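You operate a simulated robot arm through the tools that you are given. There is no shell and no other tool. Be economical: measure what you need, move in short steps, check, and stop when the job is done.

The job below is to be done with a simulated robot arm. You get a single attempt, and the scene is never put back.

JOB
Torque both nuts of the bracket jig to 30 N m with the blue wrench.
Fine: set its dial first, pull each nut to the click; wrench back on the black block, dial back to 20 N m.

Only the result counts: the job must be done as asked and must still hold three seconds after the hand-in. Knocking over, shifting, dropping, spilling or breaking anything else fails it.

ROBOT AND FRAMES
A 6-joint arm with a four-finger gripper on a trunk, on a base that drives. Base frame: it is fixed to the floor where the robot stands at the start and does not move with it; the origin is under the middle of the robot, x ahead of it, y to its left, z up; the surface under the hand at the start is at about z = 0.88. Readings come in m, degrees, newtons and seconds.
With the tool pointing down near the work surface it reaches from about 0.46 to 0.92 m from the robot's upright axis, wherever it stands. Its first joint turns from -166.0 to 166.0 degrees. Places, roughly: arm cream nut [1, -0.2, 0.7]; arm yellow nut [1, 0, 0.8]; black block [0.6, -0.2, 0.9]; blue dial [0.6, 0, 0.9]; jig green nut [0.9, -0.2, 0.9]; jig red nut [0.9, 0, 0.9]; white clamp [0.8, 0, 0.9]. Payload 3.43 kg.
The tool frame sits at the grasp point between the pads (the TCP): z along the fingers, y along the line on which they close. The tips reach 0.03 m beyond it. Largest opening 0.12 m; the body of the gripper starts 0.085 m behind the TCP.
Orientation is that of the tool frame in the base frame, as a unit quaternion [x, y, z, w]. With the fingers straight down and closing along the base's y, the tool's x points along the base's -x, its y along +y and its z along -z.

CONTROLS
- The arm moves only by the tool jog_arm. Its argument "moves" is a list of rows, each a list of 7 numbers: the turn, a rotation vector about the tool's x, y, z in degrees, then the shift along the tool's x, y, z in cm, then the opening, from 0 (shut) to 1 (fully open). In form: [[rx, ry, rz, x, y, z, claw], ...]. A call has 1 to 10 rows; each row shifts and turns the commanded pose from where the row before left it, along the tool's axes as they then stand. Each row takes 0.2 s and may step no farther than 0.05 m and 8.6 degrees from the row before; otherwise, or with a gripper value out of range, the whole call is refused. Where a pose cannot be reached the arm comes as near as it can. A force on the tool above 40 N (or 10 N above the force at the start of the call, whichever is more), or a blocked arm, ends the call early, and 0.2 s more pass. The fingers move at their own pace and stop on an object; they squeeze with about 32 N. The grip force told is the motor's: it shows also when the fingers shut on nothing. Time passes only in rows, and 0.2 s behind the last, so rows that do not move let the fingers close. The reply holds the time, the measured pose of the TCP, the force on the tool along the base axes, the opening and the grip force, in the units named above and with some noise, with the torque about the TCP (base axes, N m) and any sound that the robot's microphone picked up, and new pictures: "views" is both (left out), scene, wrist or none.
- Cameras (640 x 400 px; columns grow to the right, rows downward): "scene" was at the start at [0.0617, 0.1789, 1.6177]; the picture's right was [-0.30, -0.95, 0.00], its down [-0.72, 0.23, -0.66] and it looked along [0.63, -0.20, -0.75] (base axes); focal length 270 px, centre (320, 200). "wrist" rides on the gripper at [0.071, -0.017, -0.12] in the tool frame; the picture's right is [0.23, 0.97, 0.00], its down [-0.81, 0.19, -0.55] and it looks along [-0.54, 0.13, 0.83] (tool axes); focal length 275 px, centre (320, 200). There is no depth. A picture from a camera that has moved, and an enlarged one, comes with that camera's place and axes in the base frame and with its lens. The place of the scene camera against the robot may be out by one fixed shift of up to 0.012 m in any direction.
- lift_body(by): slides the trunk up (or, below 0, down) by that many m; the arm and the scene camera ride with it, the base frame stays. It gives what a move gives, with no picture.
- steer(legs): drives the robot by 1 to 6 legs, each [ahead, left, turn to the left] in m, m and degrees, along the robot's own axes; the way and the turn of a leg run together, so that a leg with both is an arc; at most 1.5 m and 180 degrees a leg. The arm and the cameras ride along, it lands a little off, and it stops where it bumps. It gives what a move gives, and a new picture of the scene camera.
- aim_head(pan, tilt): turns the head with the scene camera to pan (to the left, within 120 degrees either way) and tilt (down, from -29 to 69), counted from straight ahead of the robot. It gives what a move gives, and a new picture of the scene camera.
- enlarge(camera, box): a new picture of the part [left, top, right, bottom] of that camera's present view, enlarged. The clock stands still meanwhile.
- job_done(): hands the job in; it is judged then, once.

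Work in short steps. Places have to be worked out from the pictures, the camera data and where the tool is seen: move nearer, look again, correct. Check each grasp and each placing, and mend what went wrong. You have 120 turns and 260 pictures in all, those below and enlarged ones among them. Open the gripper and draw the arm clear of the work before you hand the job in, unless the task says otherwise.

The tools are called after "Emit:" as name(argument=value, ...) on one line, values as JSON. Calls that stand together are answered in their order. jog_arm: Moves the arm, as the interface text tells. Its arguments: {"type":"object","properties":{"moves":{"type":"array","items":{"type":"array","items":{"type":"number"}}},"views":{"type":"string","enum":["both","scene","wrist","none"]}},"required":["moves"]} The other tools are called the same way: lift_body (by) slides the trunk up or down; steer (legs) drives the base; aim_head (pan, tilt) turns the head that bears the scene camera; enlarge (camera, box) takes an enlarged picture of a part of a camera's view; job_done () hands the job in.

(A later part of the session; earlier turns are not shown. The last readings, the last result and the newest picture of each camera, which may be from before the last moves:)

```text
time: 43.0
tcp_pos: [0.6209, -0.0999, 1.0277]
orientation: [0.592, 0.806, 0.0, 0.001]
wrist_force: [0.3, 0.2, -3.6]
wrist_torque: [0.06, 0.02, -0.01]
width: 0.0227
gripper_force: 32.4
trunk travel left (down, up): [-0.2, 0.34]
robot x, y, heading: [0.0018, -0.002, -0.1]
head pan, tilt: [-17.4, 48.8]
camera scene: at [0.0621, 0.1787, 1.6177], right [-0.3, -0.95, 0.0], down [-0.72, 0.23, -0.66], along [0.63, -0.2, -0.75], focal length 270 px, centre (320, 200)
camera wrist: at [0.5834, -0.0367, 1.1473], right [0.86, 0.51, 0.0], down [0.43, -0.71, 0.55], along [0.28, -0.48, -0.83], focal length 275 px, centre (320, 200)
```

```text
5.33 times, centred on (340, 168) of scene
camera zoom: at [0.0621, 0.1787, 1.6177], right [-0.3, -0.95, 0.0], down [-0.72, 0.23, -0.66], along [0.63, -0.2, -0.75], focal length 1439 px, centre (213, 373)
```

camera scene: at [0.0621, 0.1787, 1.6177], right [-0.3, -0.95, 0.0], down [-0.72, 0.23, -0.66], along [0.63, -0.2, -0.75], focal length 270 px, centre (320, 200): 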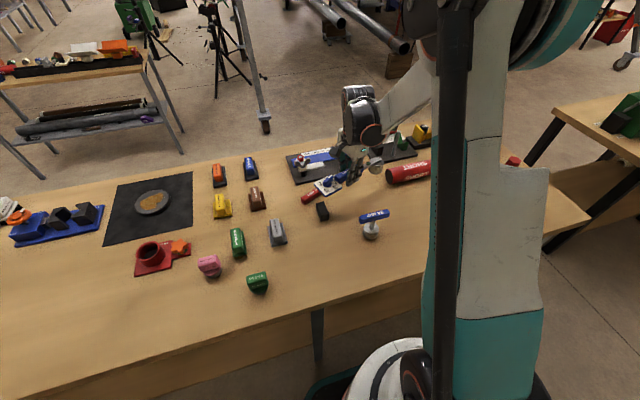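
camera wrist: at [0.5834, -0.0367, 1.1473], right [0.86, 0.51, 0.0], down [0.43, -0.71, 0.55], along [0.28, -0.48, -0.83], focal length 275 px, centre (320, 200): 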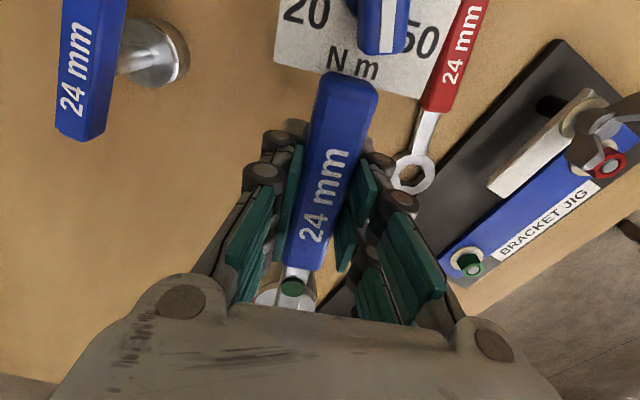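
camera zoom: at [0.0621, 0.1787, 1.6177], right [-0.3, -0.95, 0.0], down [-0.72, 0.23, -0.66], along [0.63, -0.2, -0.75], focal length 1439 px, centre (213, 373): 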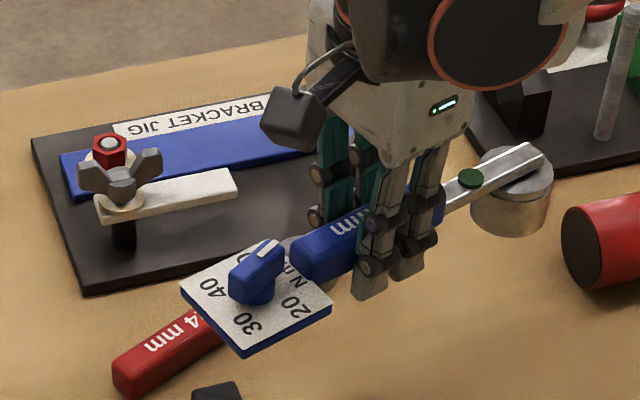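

Wrench held. I swing it so the head points forward (+x) and raise it to see the jig nuts in the wrist and scene views.

Emit:
jog_arm(moves=[[0, 0, -8, 0, 0, -2, 0], [0, 0, -8, 0, 0, -2, 0], [0, 0, -8, 0, 0, 0, 0], [0, 0, -8, 0, 0, 0, 0], [0, 0, -8, 0, 0, 0, 0], [0, 0, -8, 0, 0, 0, 0], [0, 0, -8, 0, 0, 0, 0], [0, 0, -8, 0, 0, 0, 0], [0, 0, -8.4, 0, 0, 0, 0], [0, 0, 0, 0, 0, 0, 0]], views="both")

Emit:
enlarge(camera="wrist", box=[190, 190, 430, 340])

Emit:
enlarge(camera="scene", box=[280, 130, 400, 205])

```text
time: 45.2
tcp_pos: [0.6222, -0.0988, 1.0665]
orientation: [-0.001, 1.0, -0.001, 0.0]
wrist_force: [-0.2, -0.5, -3.0]
wrist_torque: [-0.01, 0.07, 0.01]
width: 0.0229
gripper_force: 32.2
trunk travel left (down, up): [-0.2, 0.34]
robot x, y, heading: [-0.0004, 0.0012, -0.1]
head pan, tilt: [-17.4, 48.8]
camera scene: at [0.0622, 0.1787, 1.6177], right [-0.3, -0.95, 0.0], down [-0.72, 0.23, -0.66], along [0.63, -0.2, -0.75], focal length 270 px, centre (320, 200)
camera wrist: at [0.5492, -0.1161, 1.1871], right [-0.23, 0.97, 0.0], down [0.81, 0.19, 0.55], along [0.54, 0.13, -0.83], focal length 275 px, centre (320, 200)
```

scene: 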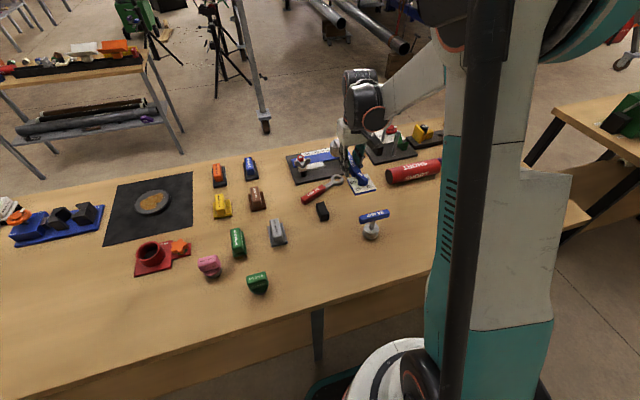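
wrist: 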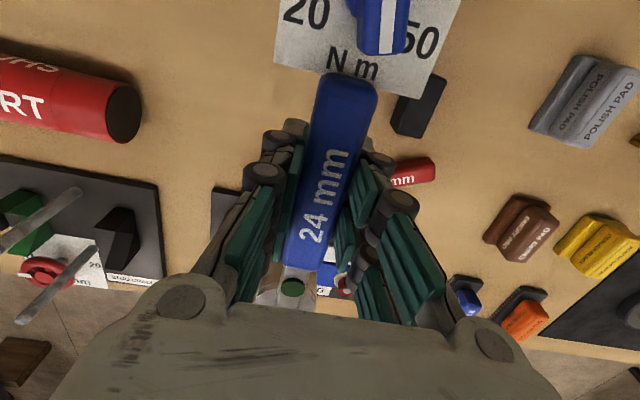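

```text
2.67 times, centred on (310, 265) of wrist
camera zoom: at [0.5492, -0.1161, 1.1871], right [-0.23, 0.97, 0.0], down [0.81, 0.19, 0.55], along [0.54, 0.13, -0.83], focal length 734 px, centre (347, 27)
```

zoom: 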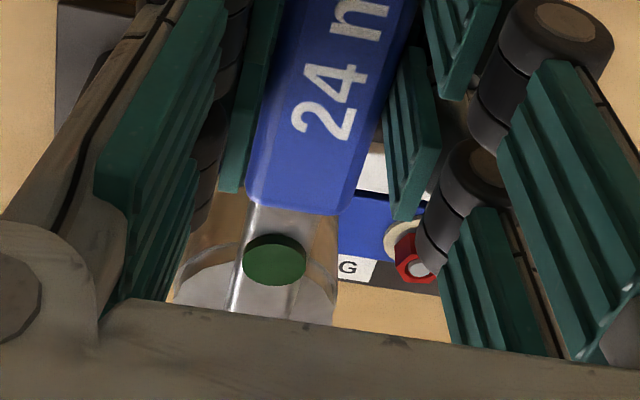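

```text
5.33 times, centred on (340, 168) of scene
camera zoom: at [0.0622, 0.1787, 1.6177], right [-0.3, -0.95, 0.0], down [-0.72, 0.23, -0.66], along [0.63, -0.2, -0.75], focal length 1439 px, centre (213, 373)
```

zoom: 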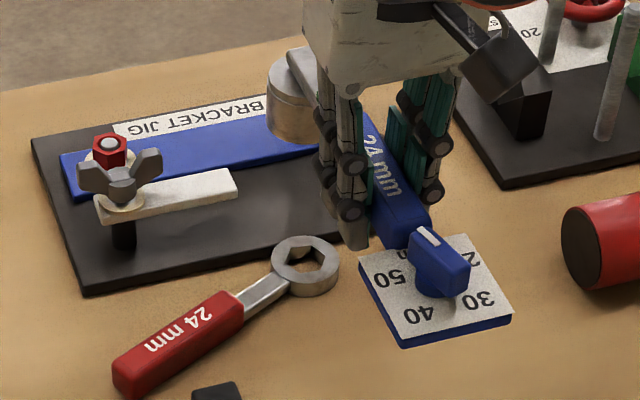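

Both nuts sit near x≈0.868 (green y≈-0.157, red y≈0.002). I move forward with the wrench held high so both nuts fall in the free upper part of the wrist view.

Emit:
jog_arm(moves=[[0, 0, 0, -4.3, 1, -0.8, 0], [0, 0, 0, -4.3, 1, -0.8, 0], [0, 0, 0, -4.3, 1, -0.8, 0], [0, 0, 0, -4.3, 1, -0.8, 0], [0, 0, 0, -4.3, 0.6, -0.8, 0], [0, 0, 0, 0, 0, 0, 0]], views="both")

Emit:
enlarge(camera="wrist", box=[140, 60, 280, 148])

Emit:
enlarge(camera="wrist", box=[330, 60, 470, 148])

```text
time: 46.6
tcp_pos: [0.8376, -0.0518, 1.1074]
orientation: [0.0, 1.0, -0.001, 0.0]
wrist_force: [0.4, 0.2, -2.7]
wrist_torque: [0.02, 0.04, -0.02]
width: 0.0231
gripper_force: 32.0
trunk travel left (down, up): [-0.2, 0.34]
robot x, y, heading: [0.0049, -0.0006, 0.1]
head pan, tilt: [-17.4, 48.8]
camera scene: at [0.0625, 0.1787, 1.6178], right [-0.3, -0.95, 0.0], down [-0.72, 0.23, -0.66], along [0.63, -0.2, -0.75], focal length 270 px, centre (320, 200)
camera wrist: at [0.7651, -0.0686, 1.2272], right [-0.23, 0.97, 0.0], down [0.81, 0.19, 0.55], along [0.54, 0.12, -0.83], focal length 275 px, centre (320, 200)
```

scene: 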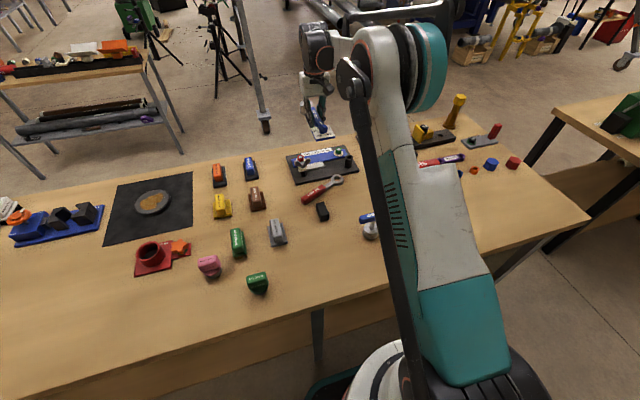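
wrist: 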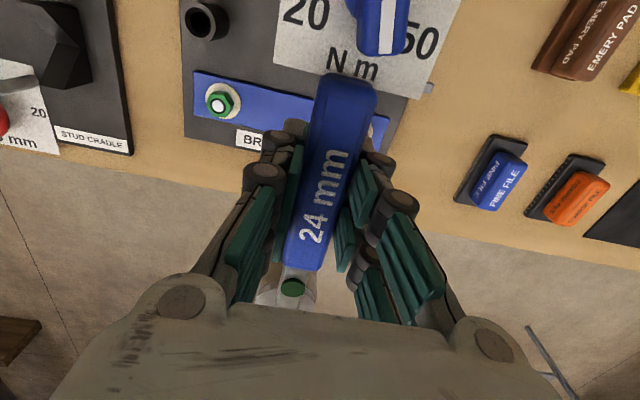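

```text
4.55 times, centred on (210, 104) of wrist
camera zoom: at [0.7651, -0.0686, 1.2272], right [-0.23, 0.97, 0.0], down [0.81, 0.19, 0.55], along [0.54, 0.12, -0.83], focal length 1251 px, centre (820, 636)
```

zoom: 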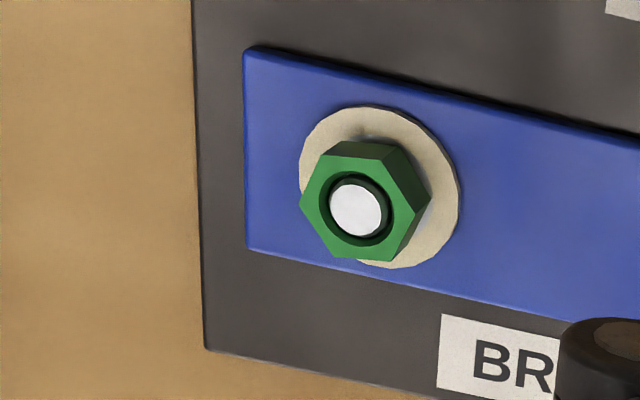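

```text
4.55 times, centred on (400, 104) of wrist
camera zoom: at [0.7651, -0.0686, 1.2272], right [-0.23, 0.97, 0.0], down [0.81, 0.19, 0.55], along [0.54, 0.12, -0.83], focal length 1251 px, centre (-44, 636)
```

zoom: 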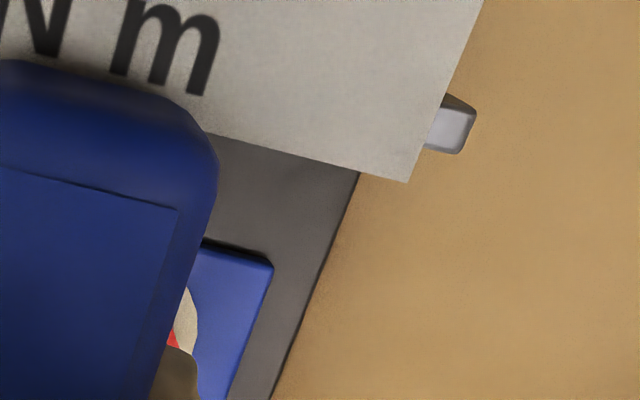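

Green nut: centre about (0.868,-0.159), top z≈0.924; a tube post of height 0.94 stands at (0.79,-0.17). The socket is 0.109 m ahead of the TCP, so I move the TCP to (0.759,-0.159) and lower to 1.0 for a look.

Emit:
jog_arm(moves=[[0, 0, 0, 2.62, -3.57, 0, 0], [0, 0, 0, 2.62, -3.57, 0, 0], [0, 0, 0, 2.62, -3.57, 2, 0], [0, 0, 0, 0, 0, 4, 0], [0, 0, 0, 0, 0, 4, 0], [0, 0, 0, 0, 0, 0, 0]], views="both")

Emit:
enlarge(camera="scene", box=[290, 120, 390, 182])

Emit:
enlarge(camera="wrist", box=[220, 220, 380, 320])

```text
time: 48.0
tcp_pos: [0.758, -0.1601, 1.0076]
orientation: [0.0, 1.0, -0.001, 0.0]
wrist_force: [-0.5, 0.6, -3.4]
wrist_torque: [0.01, 0.05, 0.0]
width: 0.0232
gripper_force: 32.6
trunk travel left (down, up): [-0.2, 0.34]
robot x, y, heading: [-0.0, -0.0031, 0.0]
head pan, tilt: [-17.4, 48.8]
camera scene: at [0.0622, 0.1784, 1.6178], right [-0.3, -0.95, 0.0], down [-0.72, 0.23, -0.66], along [0.63, -0.2, -0.75], focal length 270 px, centre (320, 200)
camera wrist: at [0.6851, -0.1774, 1.1267], right [-0.23, 0.97, 0.0], down [0.81, 0.19, 0.55], along [0.54, 0.12, -0.83], focal length 275 px, centre (320, 200)
```

scene: 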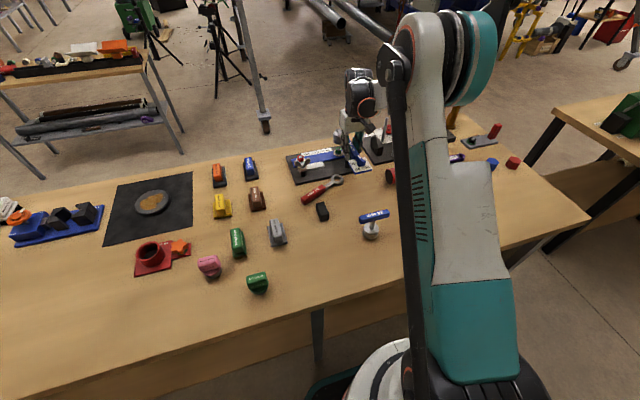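
wrist: 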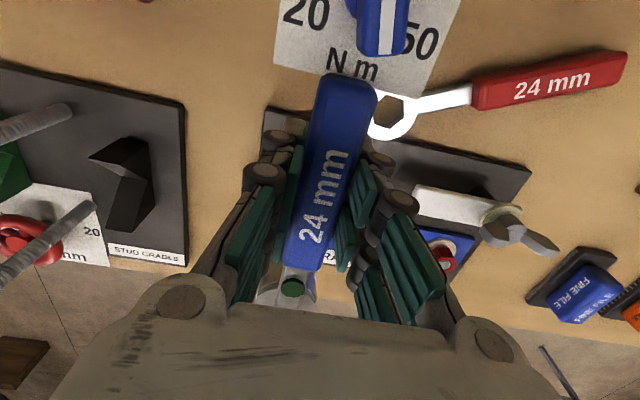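

```text
6.40 times, centred on (340, 151) of scene
camera zoom: at [0.0622, 0.1784, 1.6178], right [-0.3, -0.95, 0.0], down [-0.72, 0.23, -0.66], along [0.63, -0.2, -0.75], focal length 1727 px, centre (192, 514)
```

zoom: 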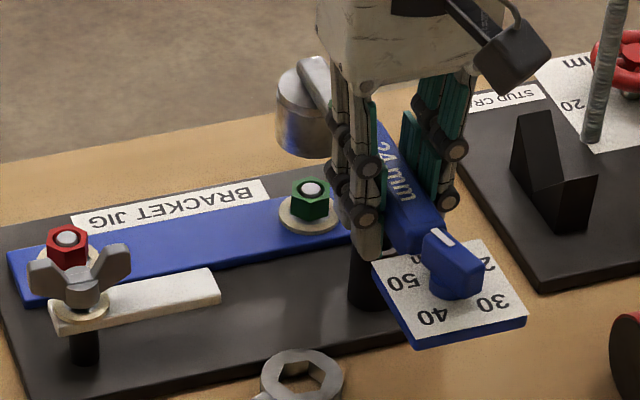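

```text
4.00 times, centred on (300, 270) of wrist
camera zoom: at [0.6851, -0.1774, 1.1267], right [-0.23, 0.97, 0.0], down [0.81, 0.19, 0.55], along [0.54, 0.12, -0.83], focal length 1101 px, centre (400, -80)
```

zoom: 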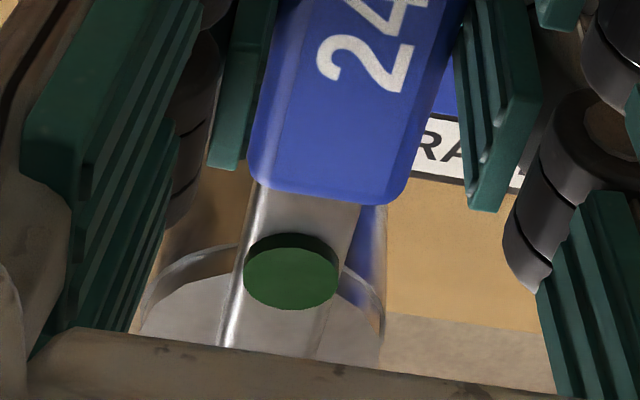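

The socket hovers close above the green nut. The nut's corners lie at 40° mod 60°; I try a wrench line of 190° (flats guess), and lower gently to feel the nut.

Emit:
jog_arm(moves=[[0, 0, -5.2, 0, -0.9, 0, 0], [0, 0, -5.2, 0, -0.9, 0, 0], [0, 0, 0, 0, 0, 2.0, 0], [0, 0, 0, 0, 0, 0.6, 0], [0, 0, 0, 0, 0, 0.5, 0], [0, 0, 0, 0, 0, 0, 0]], views="both")

Emit:
enlarge(camera="scene", box=[290, 120, 390, 182])

```text
time: 49.4
tcp_pos: [0.76, -0.1776, 0.9764]
orientation: [-0.09, 0.996, -0.001, 0.0]
wrist_force: [-0.2, 0.4, -2.4]
wrist_torque: [0.02, 0.03, 0.0]
width: 0.0231
gripper_force: 32.3
trunk travel left (down, up): [-0.2, 0.34]
robot x, y, heading: [0.0008, 0.0045, -0.1]
head pan, tilt: [-17.4, 48.8]
camera scene: at [0.0625, 0.1786, 1.6177], right [-0.3, -0.95, 0.0], down [-0.72, 0.23, -0.66], along [0.63, -0.2, -0.75], focal length 270 px, centre (320, 200)
camera wrist: at [0.6909, -0.2078, 1.0956], right [-0.4, 0.92, 0.0], down [0.76, 0.34, 0.55], along [0.51, 0.22, -0.83], focal length 275 px, centre (320, 200)
```

scene: 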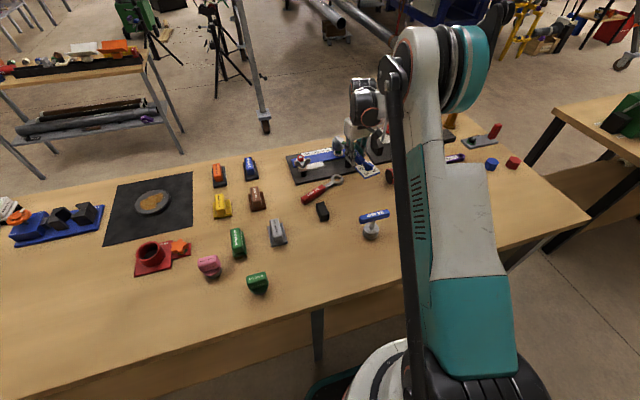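
wrist: 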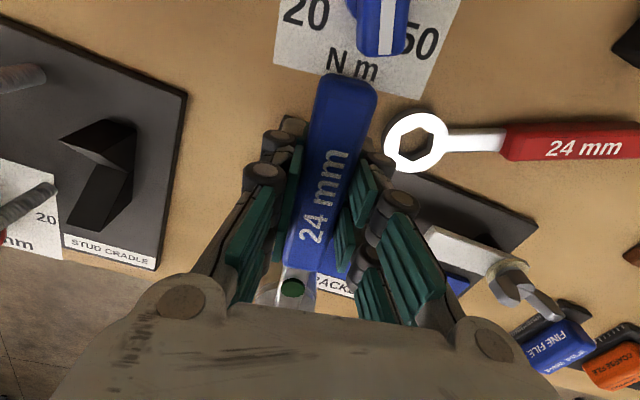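

```text
6.40 times, centred on (340, 151) of scene
camera zoom: at [0.0625, 0.1786, 1.6177], right [-0.3, -0.95, 0.0], down [-0.72, 0.23, -0.66], along [0.63, -0.2, -0.75], focal length 1727 px, centre (192, 514)
```

zoom: 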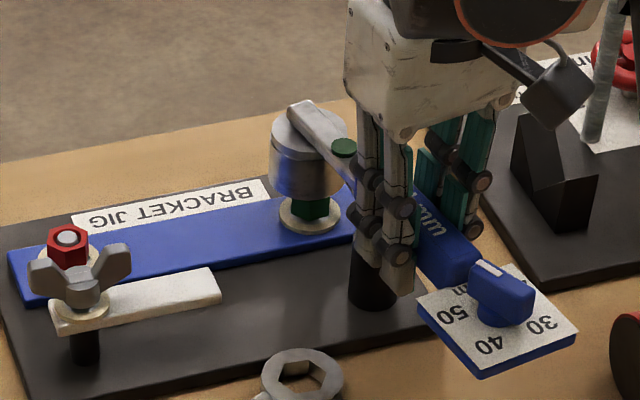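

Nicely lined up (about 1 mm). I lower in small steps to feel the nut.

Emit:
jog_arm(moves=[[0, 0, 0, 0, -0.1, 0.4, 0], [0, 0, 0, 0, 0, 0.3, 0], [0, 0, 0, 0, 0, 0, 0]], views="none")

Emit:
enlarge(camera="scene", box=[320, 130, 370, 162])

```text
time: 50.2
tcp_pos: [0.7574, -0.1783, 0.9701]
orientation: [-0.09, 0.996, 0.0, 0.0]
wrist_force: [-6.9, -1.2, 5.4]
wrist_torque: [0.04, -0.45, -0.08]
width: 0.0228
gripper_force: 31.7
trunk travel left (down, up): [-0.2, 0.34]
robot x, y, heading: [0.0008, 0.0017, -0.1]
head pan, tilt: [-17.4, 48.8]
```

```text
12.50 times, centred on (345, 146) of scene
camera zoom: at [0.0608, 0.1786, 1.6178], right [-0.3, -0.95, 0.0], down [-0.72, 0.23, -0.66], along [0.63, -0.2, -0.75], focal length 3372 px, centre (8, 875)
```

zoom: 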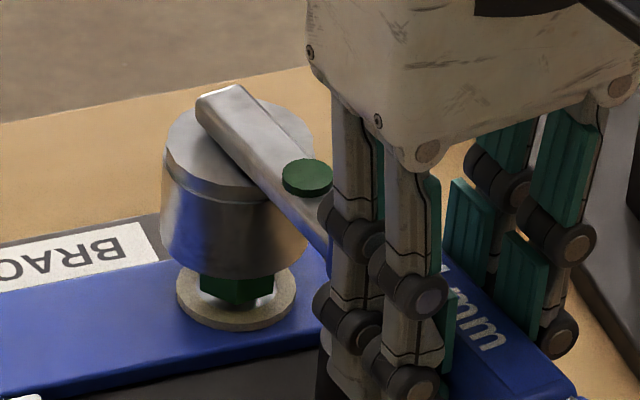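

Contact, with the nut pushing the socket toward −x. I follow with 2.5 mm and then press a little.

Emit:
jog_arm(moves=[[0, 0, 0, 0.25, 0, 0, 0], [0, 0, 0, 0, 0, 0.2, 0], [0, 0, 0, 0, 0, 0, 0]], views="none")

Emit:
enlarge(camera="scene", box=[320, 130, 370, 162])

```text
time: 51.0
tcp_pos: [0.7554, -0.1804, 0.968]
orientation: [-0.09, 0.996, 0.0, 0.0]
wrist_force: [-2.1, 0.2, 0.3]
wrist_torque: [0.03, -0.13, 0.0]
width: 0.0229
gripper_force: 32.3
trunk travel left (down, up): [-0.2, 0.34]
robot x, y, heading: [-0.0005, 0.003, -0.0]
head pan, tilt: [-17.4, 48.8]
```

```text
12.50 times, centred on (345, 146) of scene
camera zoom: at [0.0618, 0.1787, 1.6177], right [-0.3, -0.95, 0.0], down [-0.72, 0.23, -0.66], along [0.63, -0.2, -0.75], focal length 3372 px, centre (8, 875)
```

zoom: 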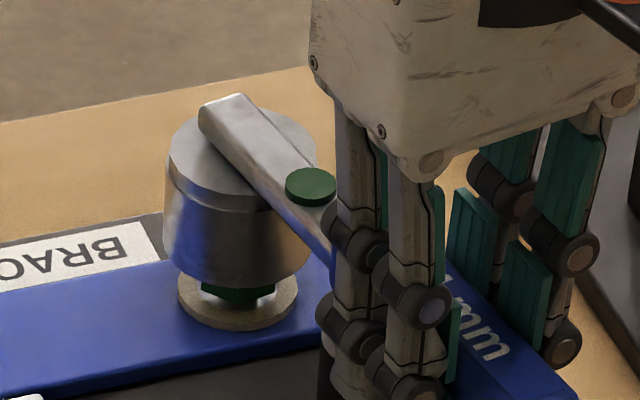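

It is sliding down over the nut with little force. I continue down.

Emit:
jog_arm(moves=[[0, 0, 0, 0.1, 0, 0.3, 0], [0, 0, 0, 0, 0, 0.3, 0], [0, 0, 0, 0, 0, 0.3, 0], [0, 0, 0, 0, 0, 0, 0]], views="none")

Emit:
enlarge(camera="scene", box=[320, 130, 370, 162])

```text
time: 52.0
tcp_pos: [0.7538, -0.1794, 0.9586]
orientation: [-0.089, 0.996, -0.001, 0.0]
wrist_force: [-8.4, -0.3, -2.2]
wrist_torque: [0.01, 0.29, 0.22]
width: 0.0231
gripper_force: 32.3
trunk travel left (down, up): [-0.2, 0.34]
robot x, y, heading: [-0.0018, -0.0012, -0.1]
head pan, tilt: [-17.4, 48.8]
```

```text
12.50 times, centred on (345, 146) of scene
camera zoom: at [0.0613, 0.1787, 1.6177], right [-0.3, -0.95, 0.0], down [-0.72, 0.23, -0.66], along [0.63, -0.2, -0.75], focal length 3372 px, centre (8, 875)
```

zoom: 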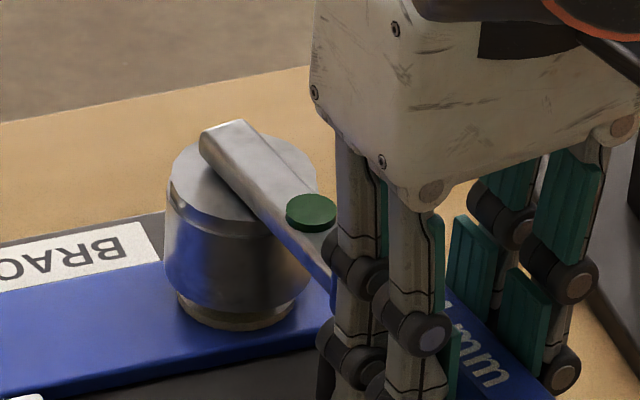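

It has engaged the hex. I relieve the side force and go the last few millimetres until it seats.

Emit:
jog_arm(moves=[[0, 0, 0, 0.2, 0, 0.2, 0], [0, 0, 0, 0.05, 0, 0.2, 0], [0, 0, 0, 0, 0, 0, 0]], views="none")

Emit:
enlarge(camera="scene", box=[310, 130, 390, 180])

```text
time: 52.8
tcp_pos: [0.7533, -0.1803, 0.9533]
orientation: [-0.091, 0.996, -0.001, 0.0]
wrist_force: [0.4, 0.8, -3.3]
wrist_torque: [0.02, 0.04, 0.02]
width: 0.023
gripper_force: 32.0
trunk travel left (down, up): [-0.2, 0.34]
robot x, y, heading: [-0.0022, -0.0008, -0.3]
head pan, tilt: [-17.4, 48.8]
```

```text
8.00 times, centred on (350, 155) of scene
camera zoom: at [0.0623, 0.1786, 1.6177], right [-0.3, -0.95, 0.0], down [-0.72, 0.23, -0.66], along [0.63, -0.2, -0.75], focal length 2158 px, centre (80, 560)
```

zoom: 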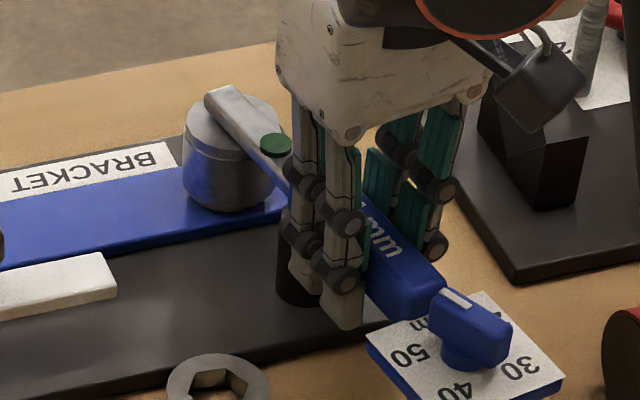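

Seated on the nut. I press down the last bit, then release the handle slowly and rise to see whether the wrench stays.

Emit:
jog_arm(moves=[[0, 0, 0, 0, 0, 0.2, 0], [0, 0, 0, 0, 0, 0.2, 0], [0, 0, 0, 0, 0, 0, 0.05], [0, 0, 0, 0, 0, 0, 0.25], [0, 0, 0, 0, 0, 0, 0.36], [0, 0, 0, 0, 0, 0, 0.36]], views="none")

Emit:
enlarge(camera="scene", box=[310, 130, 390, 180])

```text
time: 54.2
tcp_pos: [0.7523, -0.1799, 0.9497]
orientation: [-0.09, 0.996, -0.001, 0.0]
wrist_force: [0.6, 0.6, -0.1]
wrist_torque: [0.0, 0.01, 0.02]
width: 0.0431
gripper_force: 0.0
trunk travel left (down, up): [-0.2, 0.34]
robot x, y, heading: [-0.0053, -0.0002, -0.2]
head pan, tilt: [-17.4, 48.8]
```

```text
8.00 times, centred on (350, 155) of scene
camera zoom: at [0.062, 0.1787, 1.6177], right [-0.3, -0.95, 0.0], down [-0.72, 0.23, -0.66], along [0.63, -0.2, -0.75], focal length 2158 px, centre (80, 560)
```

zoom: 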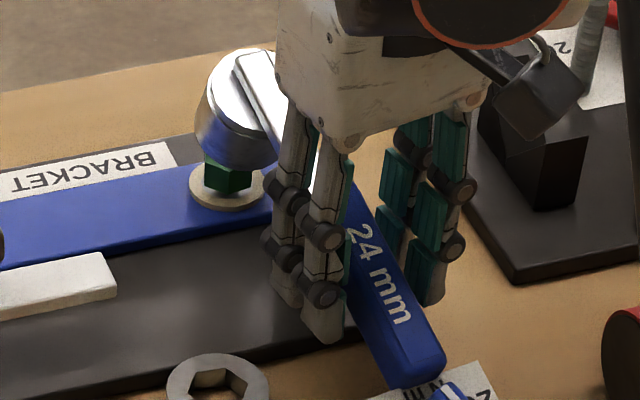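

It tipped over the tube post; the handle is still between my fingers. I close again to hold it and look.

Emit:
jog_arm(moves=[[0, 0, 0, 0, 0, 0.4, 0.36], [0, 0, 0, 0, 0, 0, 0], [0, 0, 0, 0, 0, 0, 0]], views="both")

Emit:
enlarge(camera="scene", box=[310, 130, 390, 180])

```text
time: 55.0
tcp_pos: [0.7526, -0.1808, 0.9453]
orientation: [-0.09, 0.996, -0.001, 0.0]
wrist_force: [0.1, 0.4, -0.7]
wrist_torque: [0.0, 0.22, 0.08]
width: 0.0237
gripper_force: 32.2
trunk travel left (down, up): [-0.2, 0.34]
robot x, y, heading: [0.001, 0.0014, -0.0]
head pan, tilt: [-17.4, 48.8]
camera scene: at [0.062, 0.1786, 1.6177], right [-0.3, -0.95, 0.0], down [-0.72, 0.23, -0.66], along [0.63, -0.2, -0.75], focal length 270 px, centre (320, 200)
camera wrist: at [0.6847, -0.2102, 1.066], right [-0.4, 0.92, 0.0], down [0.76, 0.34, 0.55], along [0.51, 0.22, -0.83], focal length 275 px, centre (320, 200)
```

scene: 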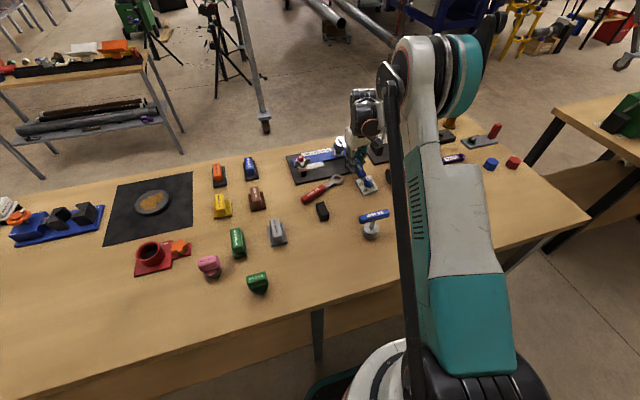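
wrist: 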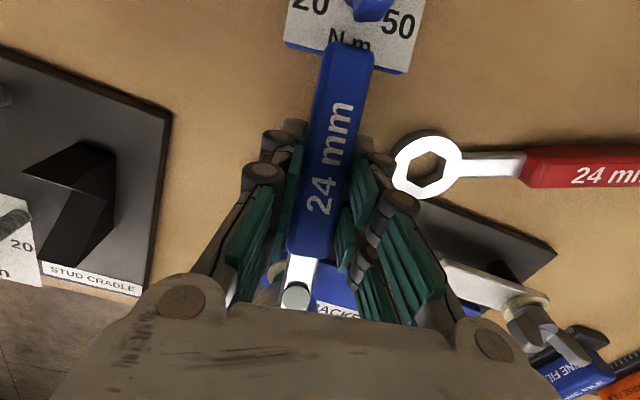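

```text
8.00 times, centred on (350, 155) of scene
camera zoom: at [0.062, 0.1786, 1.6177], right [-0.3, -0.95, 0.0], down [-0.72, 0.23, -0.66], along [0.63, -0.2, -0.75], focal length 2158 px, centre (80, 560)
```

zoom: 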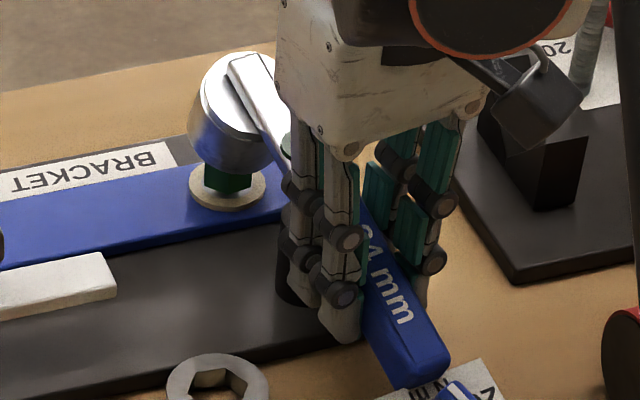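

Held, but tilted nose-up. I'll lift it and take it back to the block, where it can lie level, and set the dial properly there. Lift and swing first.

Emit:
jog_arm(moves=[[0, 0, 0, 0.5, 0, -3, 0], [0, 0, 0, 1, 0, -4, 0], [0, 0, 0, 3, 0, -3, 0], [0, 0, 8.4, 3, 0, 0, 0], [0, 0, 8.4, 3, 0, 0, 0], [0, 0, 8.4, 3, 0, 0, 0], [0, 0, 8.4, 0, 0, 0, 0], [0, 0, 8.4, 0, 0, 0, 0], [0, 0, 8.4, 0, 0, 0, 0], [0, 0, 8.4, 0, 0, 0, 0]], views="none")

Emit:
jog_arm(moves=[[0, 0, 8.4, 0, 0, 0, 0], [0, 0, 8.4, 0, 0, 0, 0], [0, 0, 8.4, 0, 0, 0, 0], [0, 0, 8.4, 0, 0, 0, 0], [0, 0, 8.0, 0, 0, 0, 0], [0, 0, 0, 0, 0, 0, 0]], views="both")

Emit:
enlarge(camera="scene", box=[290, 160, 400, 229])

```text
time: 57.2
tcp_pos: [0.62, -0.1917, 1.0458]
orientation: [0.412, 0.911, -0.001, 0.001]
wrist_force: [0.1, -0.3, -2.7]
wrist_torque: [0.03, 0.0, -0.01]
width: 0.0236
gripper_force: 31.8
trunk travel left (down, up): [-0.2, 0.34]
robot x, y, heading: [-0.0036, 0.0031, -0.1]
head pan, tilt: [-17.4, 48.8]
```

```text
time: 58.6
tcp_pos: [0.6191, -0.1914, 1.046]
orientation: [0.709, 0.705, 0.0, 0.0]
wrist_force: [0.5, -0.5, -3.9]
wrist_torque: [0.0, 0.01, 0.0]
width: 0.024
gripper_force: 32.2
trunk travel left (down, up): [-0.2, 0.34]
robot x, y, heading: [0.0005, -0.0028, -0.2]
head pan, tilt: [-17.4, 48.8]
camera scene: at [0.0622, 0.1786, 1.6177], right [-0.3, -0.95, 0.0], down [-0.72, 0.23, -0.66], along [0.63, -0.2, -0.75], focal length 270 px, centre (320, 200)
camera wrist: at [0.6017, -0.1204, 1.1663], right [0.97, 0.23, 0.0], down [0.19, -0.81, 0.55], along [0.13, -0.54, -0.83], focal length 275 px, centre (320, 200)
```

scene: 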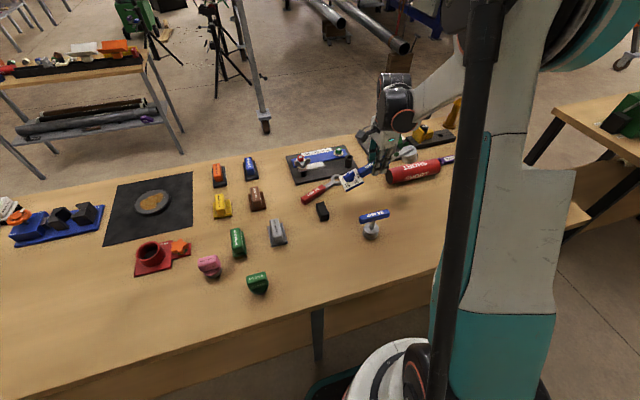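
wrist: 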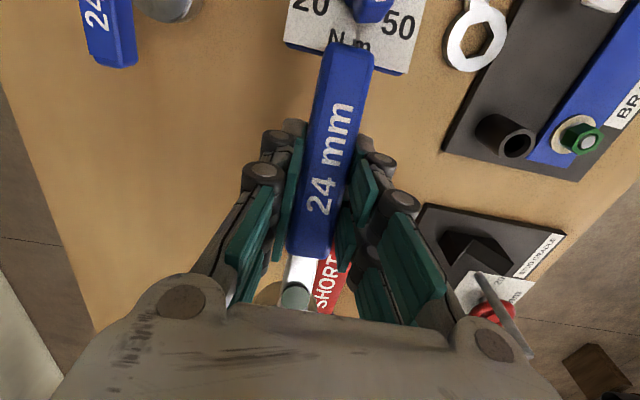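

```text
5.80 times, centred on (345, 194) of scene
camera zoom: at [0.0622, 0.1786, 1.6177], right [-0.3, -0.95, 0.0], down [-0.72, 0.23, -0.66], along [0.63, -0.2, -0.75], focal length 1564 px, centre (175, 232)
```

zoom: 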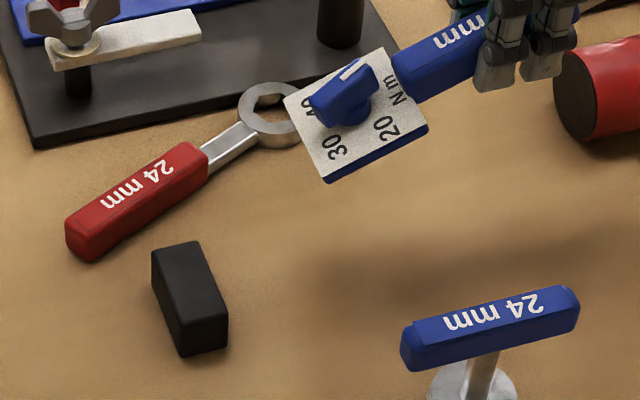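

The block has not moved. The wrench is nose-up roughly 20°, so I pitch the tool to level it.

Emit:
jog_arm(moves=[[0, 6.6, 0, 0, 0, 0, 0], [0, 6.7, 0, 0, 0, 0, 0], [0, 6.7, 0, 0, 0, 0, 0], [0, 0, 0, 0, 0, 0, 0]], views="both")

Emit:
enlarge(camera="scene", box=[310, 135, 430, 210])

```text
time: 59.6
tcp_pos: [0.6197, -0.1924, 1.0466]
orientation: [0.698, 0.695, 0.122, -0.121]
wrist_force: [0.3, -0.5, -2.9]
wrist_torque: [-0.01, -0.01, 0.01]
width: 0.0238
gripper_force: 32.5
trunk travel left (down, up): [-0.2, 0.34]
robot x, y, heading: [0.0004, 0.0027, -0.3]
head pan, tilt: [-17.4, 48.8]
camera scene: at [0.0622, 0.1784, 1.6178], right [-0.3, -0.95, 0.0], down [-0.72, 0.23, -0.66], along [0.63, -0.2, -0.75], focal length 270 px, centre (320, 200)
camera wrist: at [0.6017, -0.1661, 1.1832], right [0.97, 0.22, 0.08], down [0.19, -0.95, 0.24], along [0.13, -0.22, -0.97], focal length 275 px, centre (320, 200)
```

scene: 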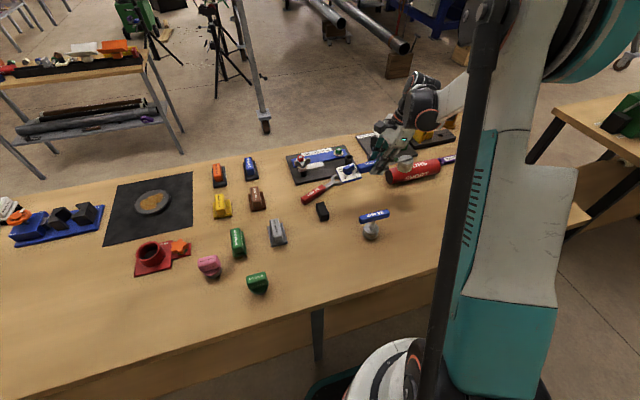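
wrist: 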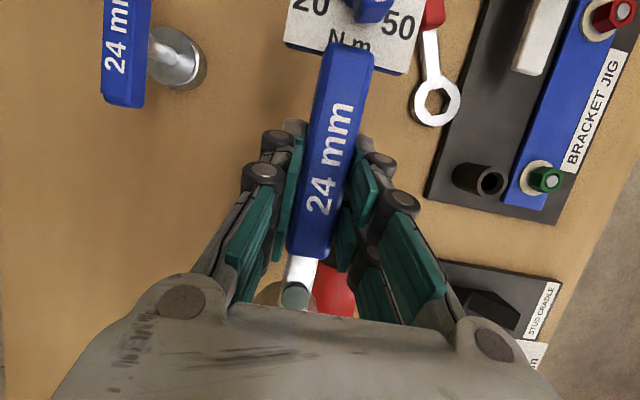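

```text
5.33 times, centred on (370, 172) of scene
camera zoom: at [0.0622, 0.1784, 1.6178], right [-0.3, -0.95, 0.0], down [-0.72, 0.23, -0.66], along [0.63, -0.2, -0.75], focal length 1439 px, centre (53, 347)
```

zoom: 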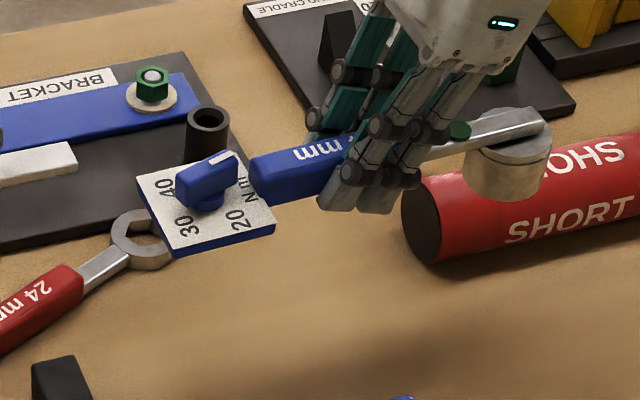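

Nearly level (a few degrees more needed). I add 5° pitch, bring the dial plate above the block, and lower to about 2 cm above rest.

Emit:
jog_arm(moves=[[0, 5, 0, 0, 0, 0, 0], [0, 0, 0, 2.66, -0.76, 1.24, 0], [0, 0, 0, 2.66, -0.76, 1.24, 0], [0, 0, 0, 2.65, -0.78, 1.24, 0], [0, 0, 0, -1.7, 0, 3.6, 0], [0, 0, 0, -1.7, 0, 3.6, 0], [0, 0, 0, 0, 0, 0, 0]], views="both")

Emit:
enlarge(camera="scene", box=[290, 170, 390, 232])

```text
time: 61.2
tcp_pos: [0.5947, -0.1032, 0.9657]
orientation: [0.691, 0.69, 0.152, -0.152]
wrist_force: [-0.1, 0.5, -4.2]
wrist_torque: [-0.01, -0.01, 0.05]
width: 0.0236
gripper_force: 32.2
trunk travel left (down, up): [-0.2, 0.34]
robot x, y, heading: [-0.0005, -0.0006, 0.0]
head pan, tilt: [-17.4, 48.8]
camera scene: at [0.0621, 0.1788, 1.6178], right [-0.3, -0.95, 0.0], down [-0.72, 0.23, -0.66], along [0.63, -0.2, -0.75], focal length 270 px, centre (320, 200)
camera wrist: at [0.578, -0.09, 1.1052], right [0.97, 0.21, 0.1], down [0.19, -0.97, 0.16], along [0.13, -0.14, -0.98], focal length 275 px, centre (320, 200)
```

scene: 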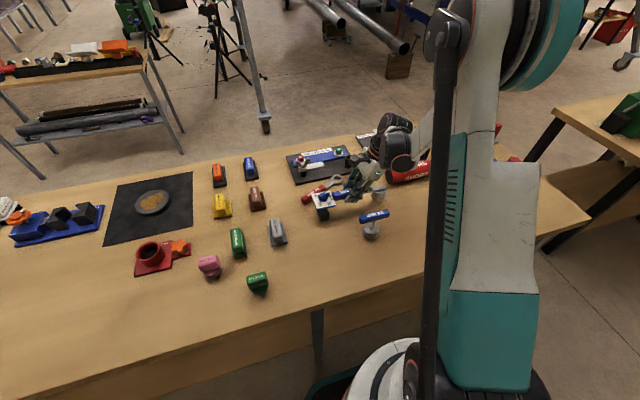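
wrist: 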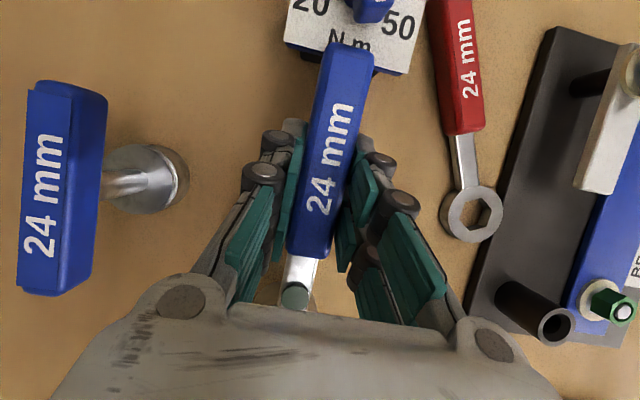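

```text
6.40 times, centred on (340, 201) of scene
camera zoom: at [0.0621, 0.1788, 1.6178], right [-0.3, -0.95, 0.0], down [-0.72, 0.23, -0.66], along [0.63, -0.2, -0.75], focal length 1727 px, centre (192, 194)
```

zoom: 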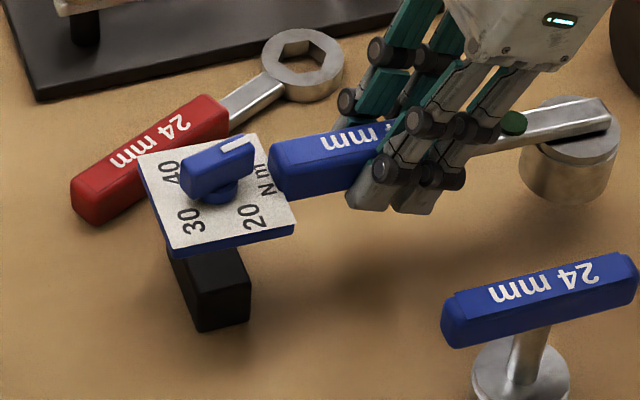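

Over the block, about 3 cm high and nearly level. I lower it to rest.

Emit:
jog_arm(moves=[[0, 0, 0, -0.63, 0.2, 1.36, 0], [0, 0, 0, -0.42, 0, 0.9, 0], [0, 0, 0, -0.13, 0, 0.27, 0], [0, 0, 0, 0, 0, 0, 0]], views="none")

Emit:
enlarge(camera="scene", box=[290, 170, 390, 232])

```text
time: 62.2
tcp_pos: [0.5973, -0.1035, 0.9389]
orientation: [0.691, 0.69, 0.152, -0.152]
wrist_force: [0.2, 0.7, -2.1]
wrist_torque: [0.0, -0.02, -0.01]
width: 0.0237
gripper_force: 31.8
trunk travel left (down, up): [-0.2, 0.34]
robot x, y, heading: [-0.0027, 0.0, 0.3]
head pan, tilt: [-17.4, 48.8]
```

```text
6.40 times, centred on (340, 201) of scene
camera zoom: at [0.0622, 0.1786, 1.6177], right [-0.3, -0.95, 0.0], down [-0.72, 0.23, -0.66], along [0.63, -0.2, -0.75], focal length 1727 px, centre (192, 194)
```

zoom: 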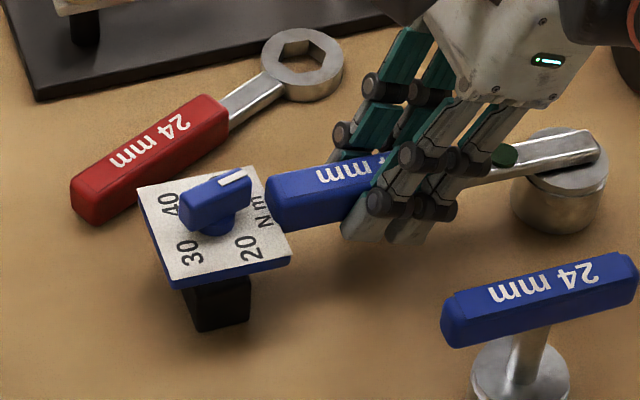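

About 1 cm to go. I lower further until it bears.

Emit:
jog_arm(moves=[[0, 0, 0, -0.25, 0, 0.54, 0], [0, 0, 0, -0.17, 0, 0.36, 0], [0, 0, 0, 0, 0, 0, 0]], views="none")

Emit:
enlarge(camera="scene", box=[290, 170, 390, 232])

```text
time: 63.0
tcp_pos: [0.5972, -0.1033, 0.9292]
orientation: [0.691, 0.69, 0.154, -0.152]
wrist_force: [5.7, 2.0, 23.6]
wrist_torque: [0.74, -0.12, -0.09]
width: 0.0238
gripper_force: 32.2
trunk travel left (down, up): [-0.2, 0.34]
robot x, y, heading: [-0.0013, 0.0002, -0.2]
head pan, tilt: [-17.4, 48.8]
```

```text
6.40 times, centred on (340, 201) of scene
camera zoom: at [0.0608, 0.1791, 1.618], right [-0.3, -0.95, 0.0], down [-0.72, 0.23, -0.66], along [0.63, -0.2, -0.75], focal length 1727 px, centre (192, 194)
```

zoom: 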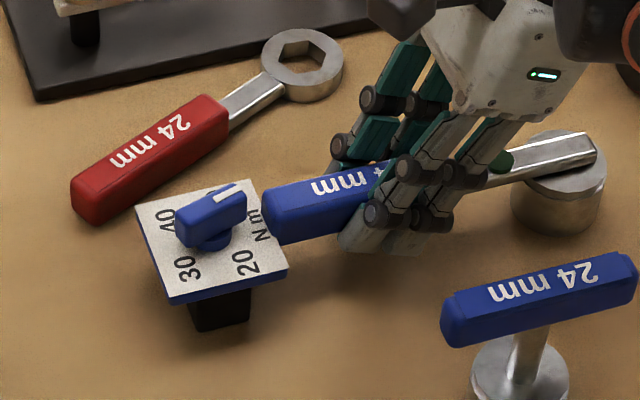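

It bears on the block. I ease off, release and withdraw along the fingers, then straighten the tool.

Emit:
jog_arm(moves=[[0, 0, 0, 0.08, 0, -0.18, 0], [0, 0, 0, 0, 0, 0, 0.2], [0, 0, 0, 0, 0, 0, 0.4], [0, 0, 0, 0, 0, -4, 0.4], [0, 0, 0, 0, 0, -4, 0.4], [0, -8.3, 0, 1, 0, -3, 1], [0, -8.3, 0, 2, 0, 0, 1], [0, -8.4, 0, 2, 0, 0, 1], [0, 0, 0, 0, 0, 0, 1]], views="both")

Emit:
enlarge(camera="wrist", box=[220, 30, 420, 155])

Emit:
enlarge(camera="scene", box=[290, 170, 390, 232])

```text
time: 65.0
tcp_pos: [0.5971, -0.1007, 1.0436]
orientation: [0.708, 0.706, -0.002, 0.001]
wrist_force: [-0.1, 0.0, 0.1]
wrist_torque: [0.02, -0.02, 0.0]
width: 0.12
gripper_force: 0.0
trunk travel left (down, up): [-0.2, 0.34]
robot x, y, heading: [0.0013, 0.0042, 0.1]
head pan, tilt: [-17.4, 48.8]
camera scene: at [0.0618, 0.179, 1.6177], right [-0.3, -0.95, 0.0], down [-0.72, 0.23, -0.66], along [0.63, -0.2, -0.75], focal length 270 px, centre (320, 200)
camera wrist: at [0.5808, -0.0302, 1.1635], right [0.97, 0.23, 0.0], down [0.19, -0.81, 0.56], along [0.13, -0.54, -0.83], focal length 275 px, centre (320, 200)
```

scene: 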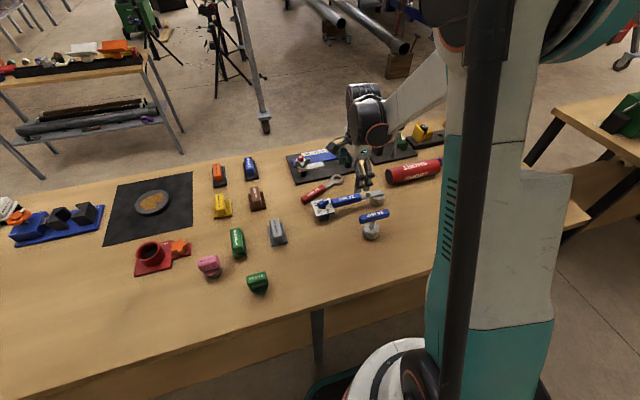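
wrist: 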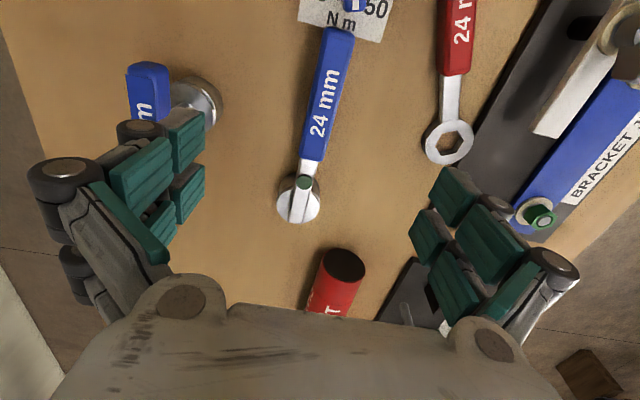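

```text
3.20 times, centred on (320, 92) of wrist
camera zoom: at [0.5808, -0.0302, 1.1635], right [0.97, 0.23, 0.0], down [0.19, -0.81, 0.56], along [0.13, -0.54, -0.83], focal length 881 px, centre (320, 544)
```

zoom: 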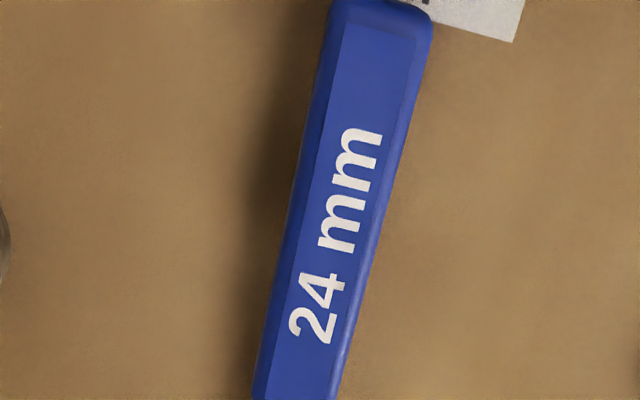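

```text
6.40 times, centred on (340, 201) of scene
camera zoom: at [0.0618, 0.179, 1.6177], right [-0.3, -0.95, 0.0], down [-0.72, 0.23, -0.66], along [0.63, -0.2, -0.75], focal length 1727 px, centre (192, 194)
```

zoom: 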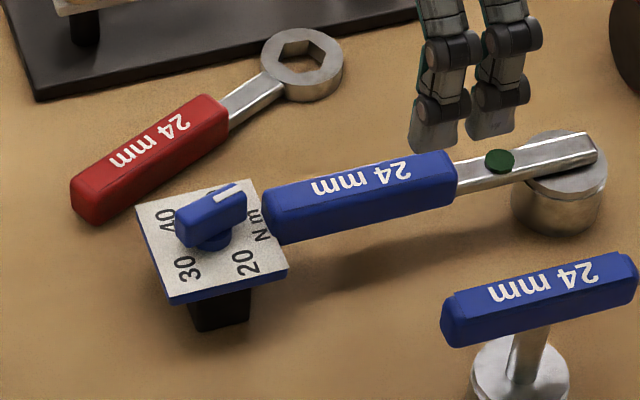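

The wrench lies as before. I go back over the knob (about (0.595,-0.004)) to probe the dial's range once more.

Emit:
jog_arm(moves=[[0, 0, 0, 4.8, -0.1, 0, 0.6], [0, 0, 0, 4.85, -0.1, 0, 0.24], [0, 0, -8, 0, 0, 0, 0.24], [0, 0, -8, 0, 0, 1.5, 0.24], [0, 0, -2, 0, 0, 1.5, 0.24], [0, 0, 0, 0, 0, 0, 0.24]], views="wrist")

Emit:
enlarge(camera="wrist", box=[220, 60, 420, 185])

Emit:
enlarge(camera="scene", box=[290, 170, 390, 232])

```text
time: 66.4
tcp_pos: [0.5957, -0.0054, 1.0134]
orientation: [0.587, 0.809, 0.0, 0.001]
wrist_force: [-0.4, -0.4, 0.1]
wrist_torque: [-0.04, -0.01, -0.01]
width: 0.0289
gripper_force: 0.1
trunk travel left (down, up): [-0.2, 0.34]
robot x, y, heading: [0.0032, 0.0001, -0.0]
head pan, tilt: [-17.4, 48.8]
camera wrist: at [0.5574, 0.057, 1.1329], right [0.85, 0.52, 0.0], down [0.43, -0.71, 0.55], along [0.29, -0.47, -0.83], focal length 275 px, centre (320, 200)
```

wrist: 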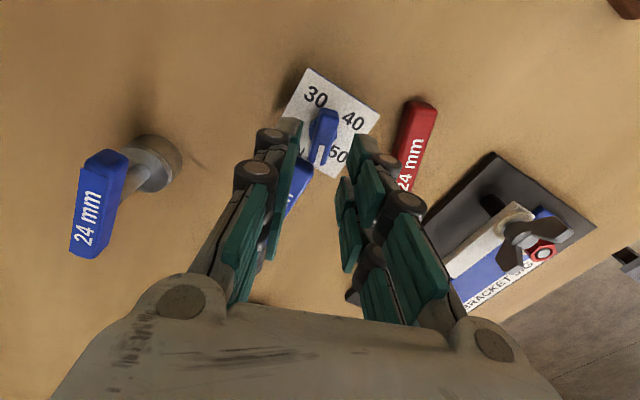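

```text
3.20 times, centred on (320, 122) of wrist
camera zoom: at [0.5574, 0.057, 1.1329], right [0.85, 0.52, 0.0], down [0.43, -0.71, 0.55], along [0.29, -0.47, -0.83], focal length 881 px, centre (320, 448)
```

zoom: 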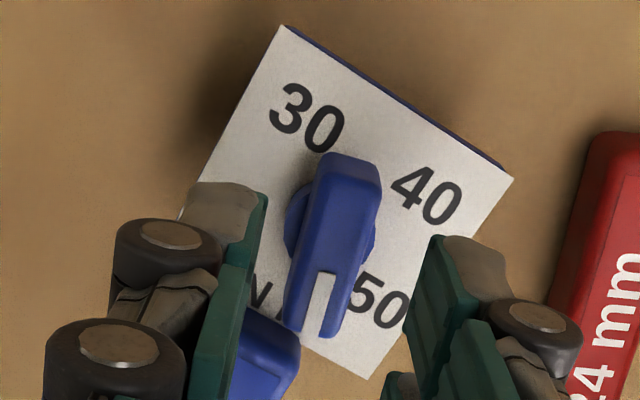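

```text
6.40 times, centred on (340, 201) of scene
camera zoom: at [0.0619, 0.1787, 1.6178], right [-0.3, -0.95, 0.0], down [-0.72, 0.23, -0.66], along [0.63, -0.2, -0.75], focal length 1727 px, centre (192, 194)
```

zoom: 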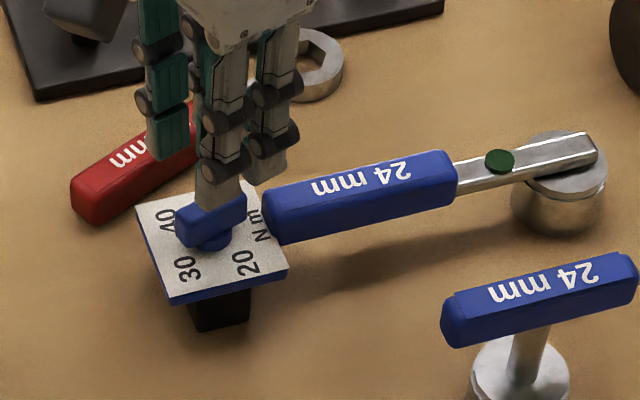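

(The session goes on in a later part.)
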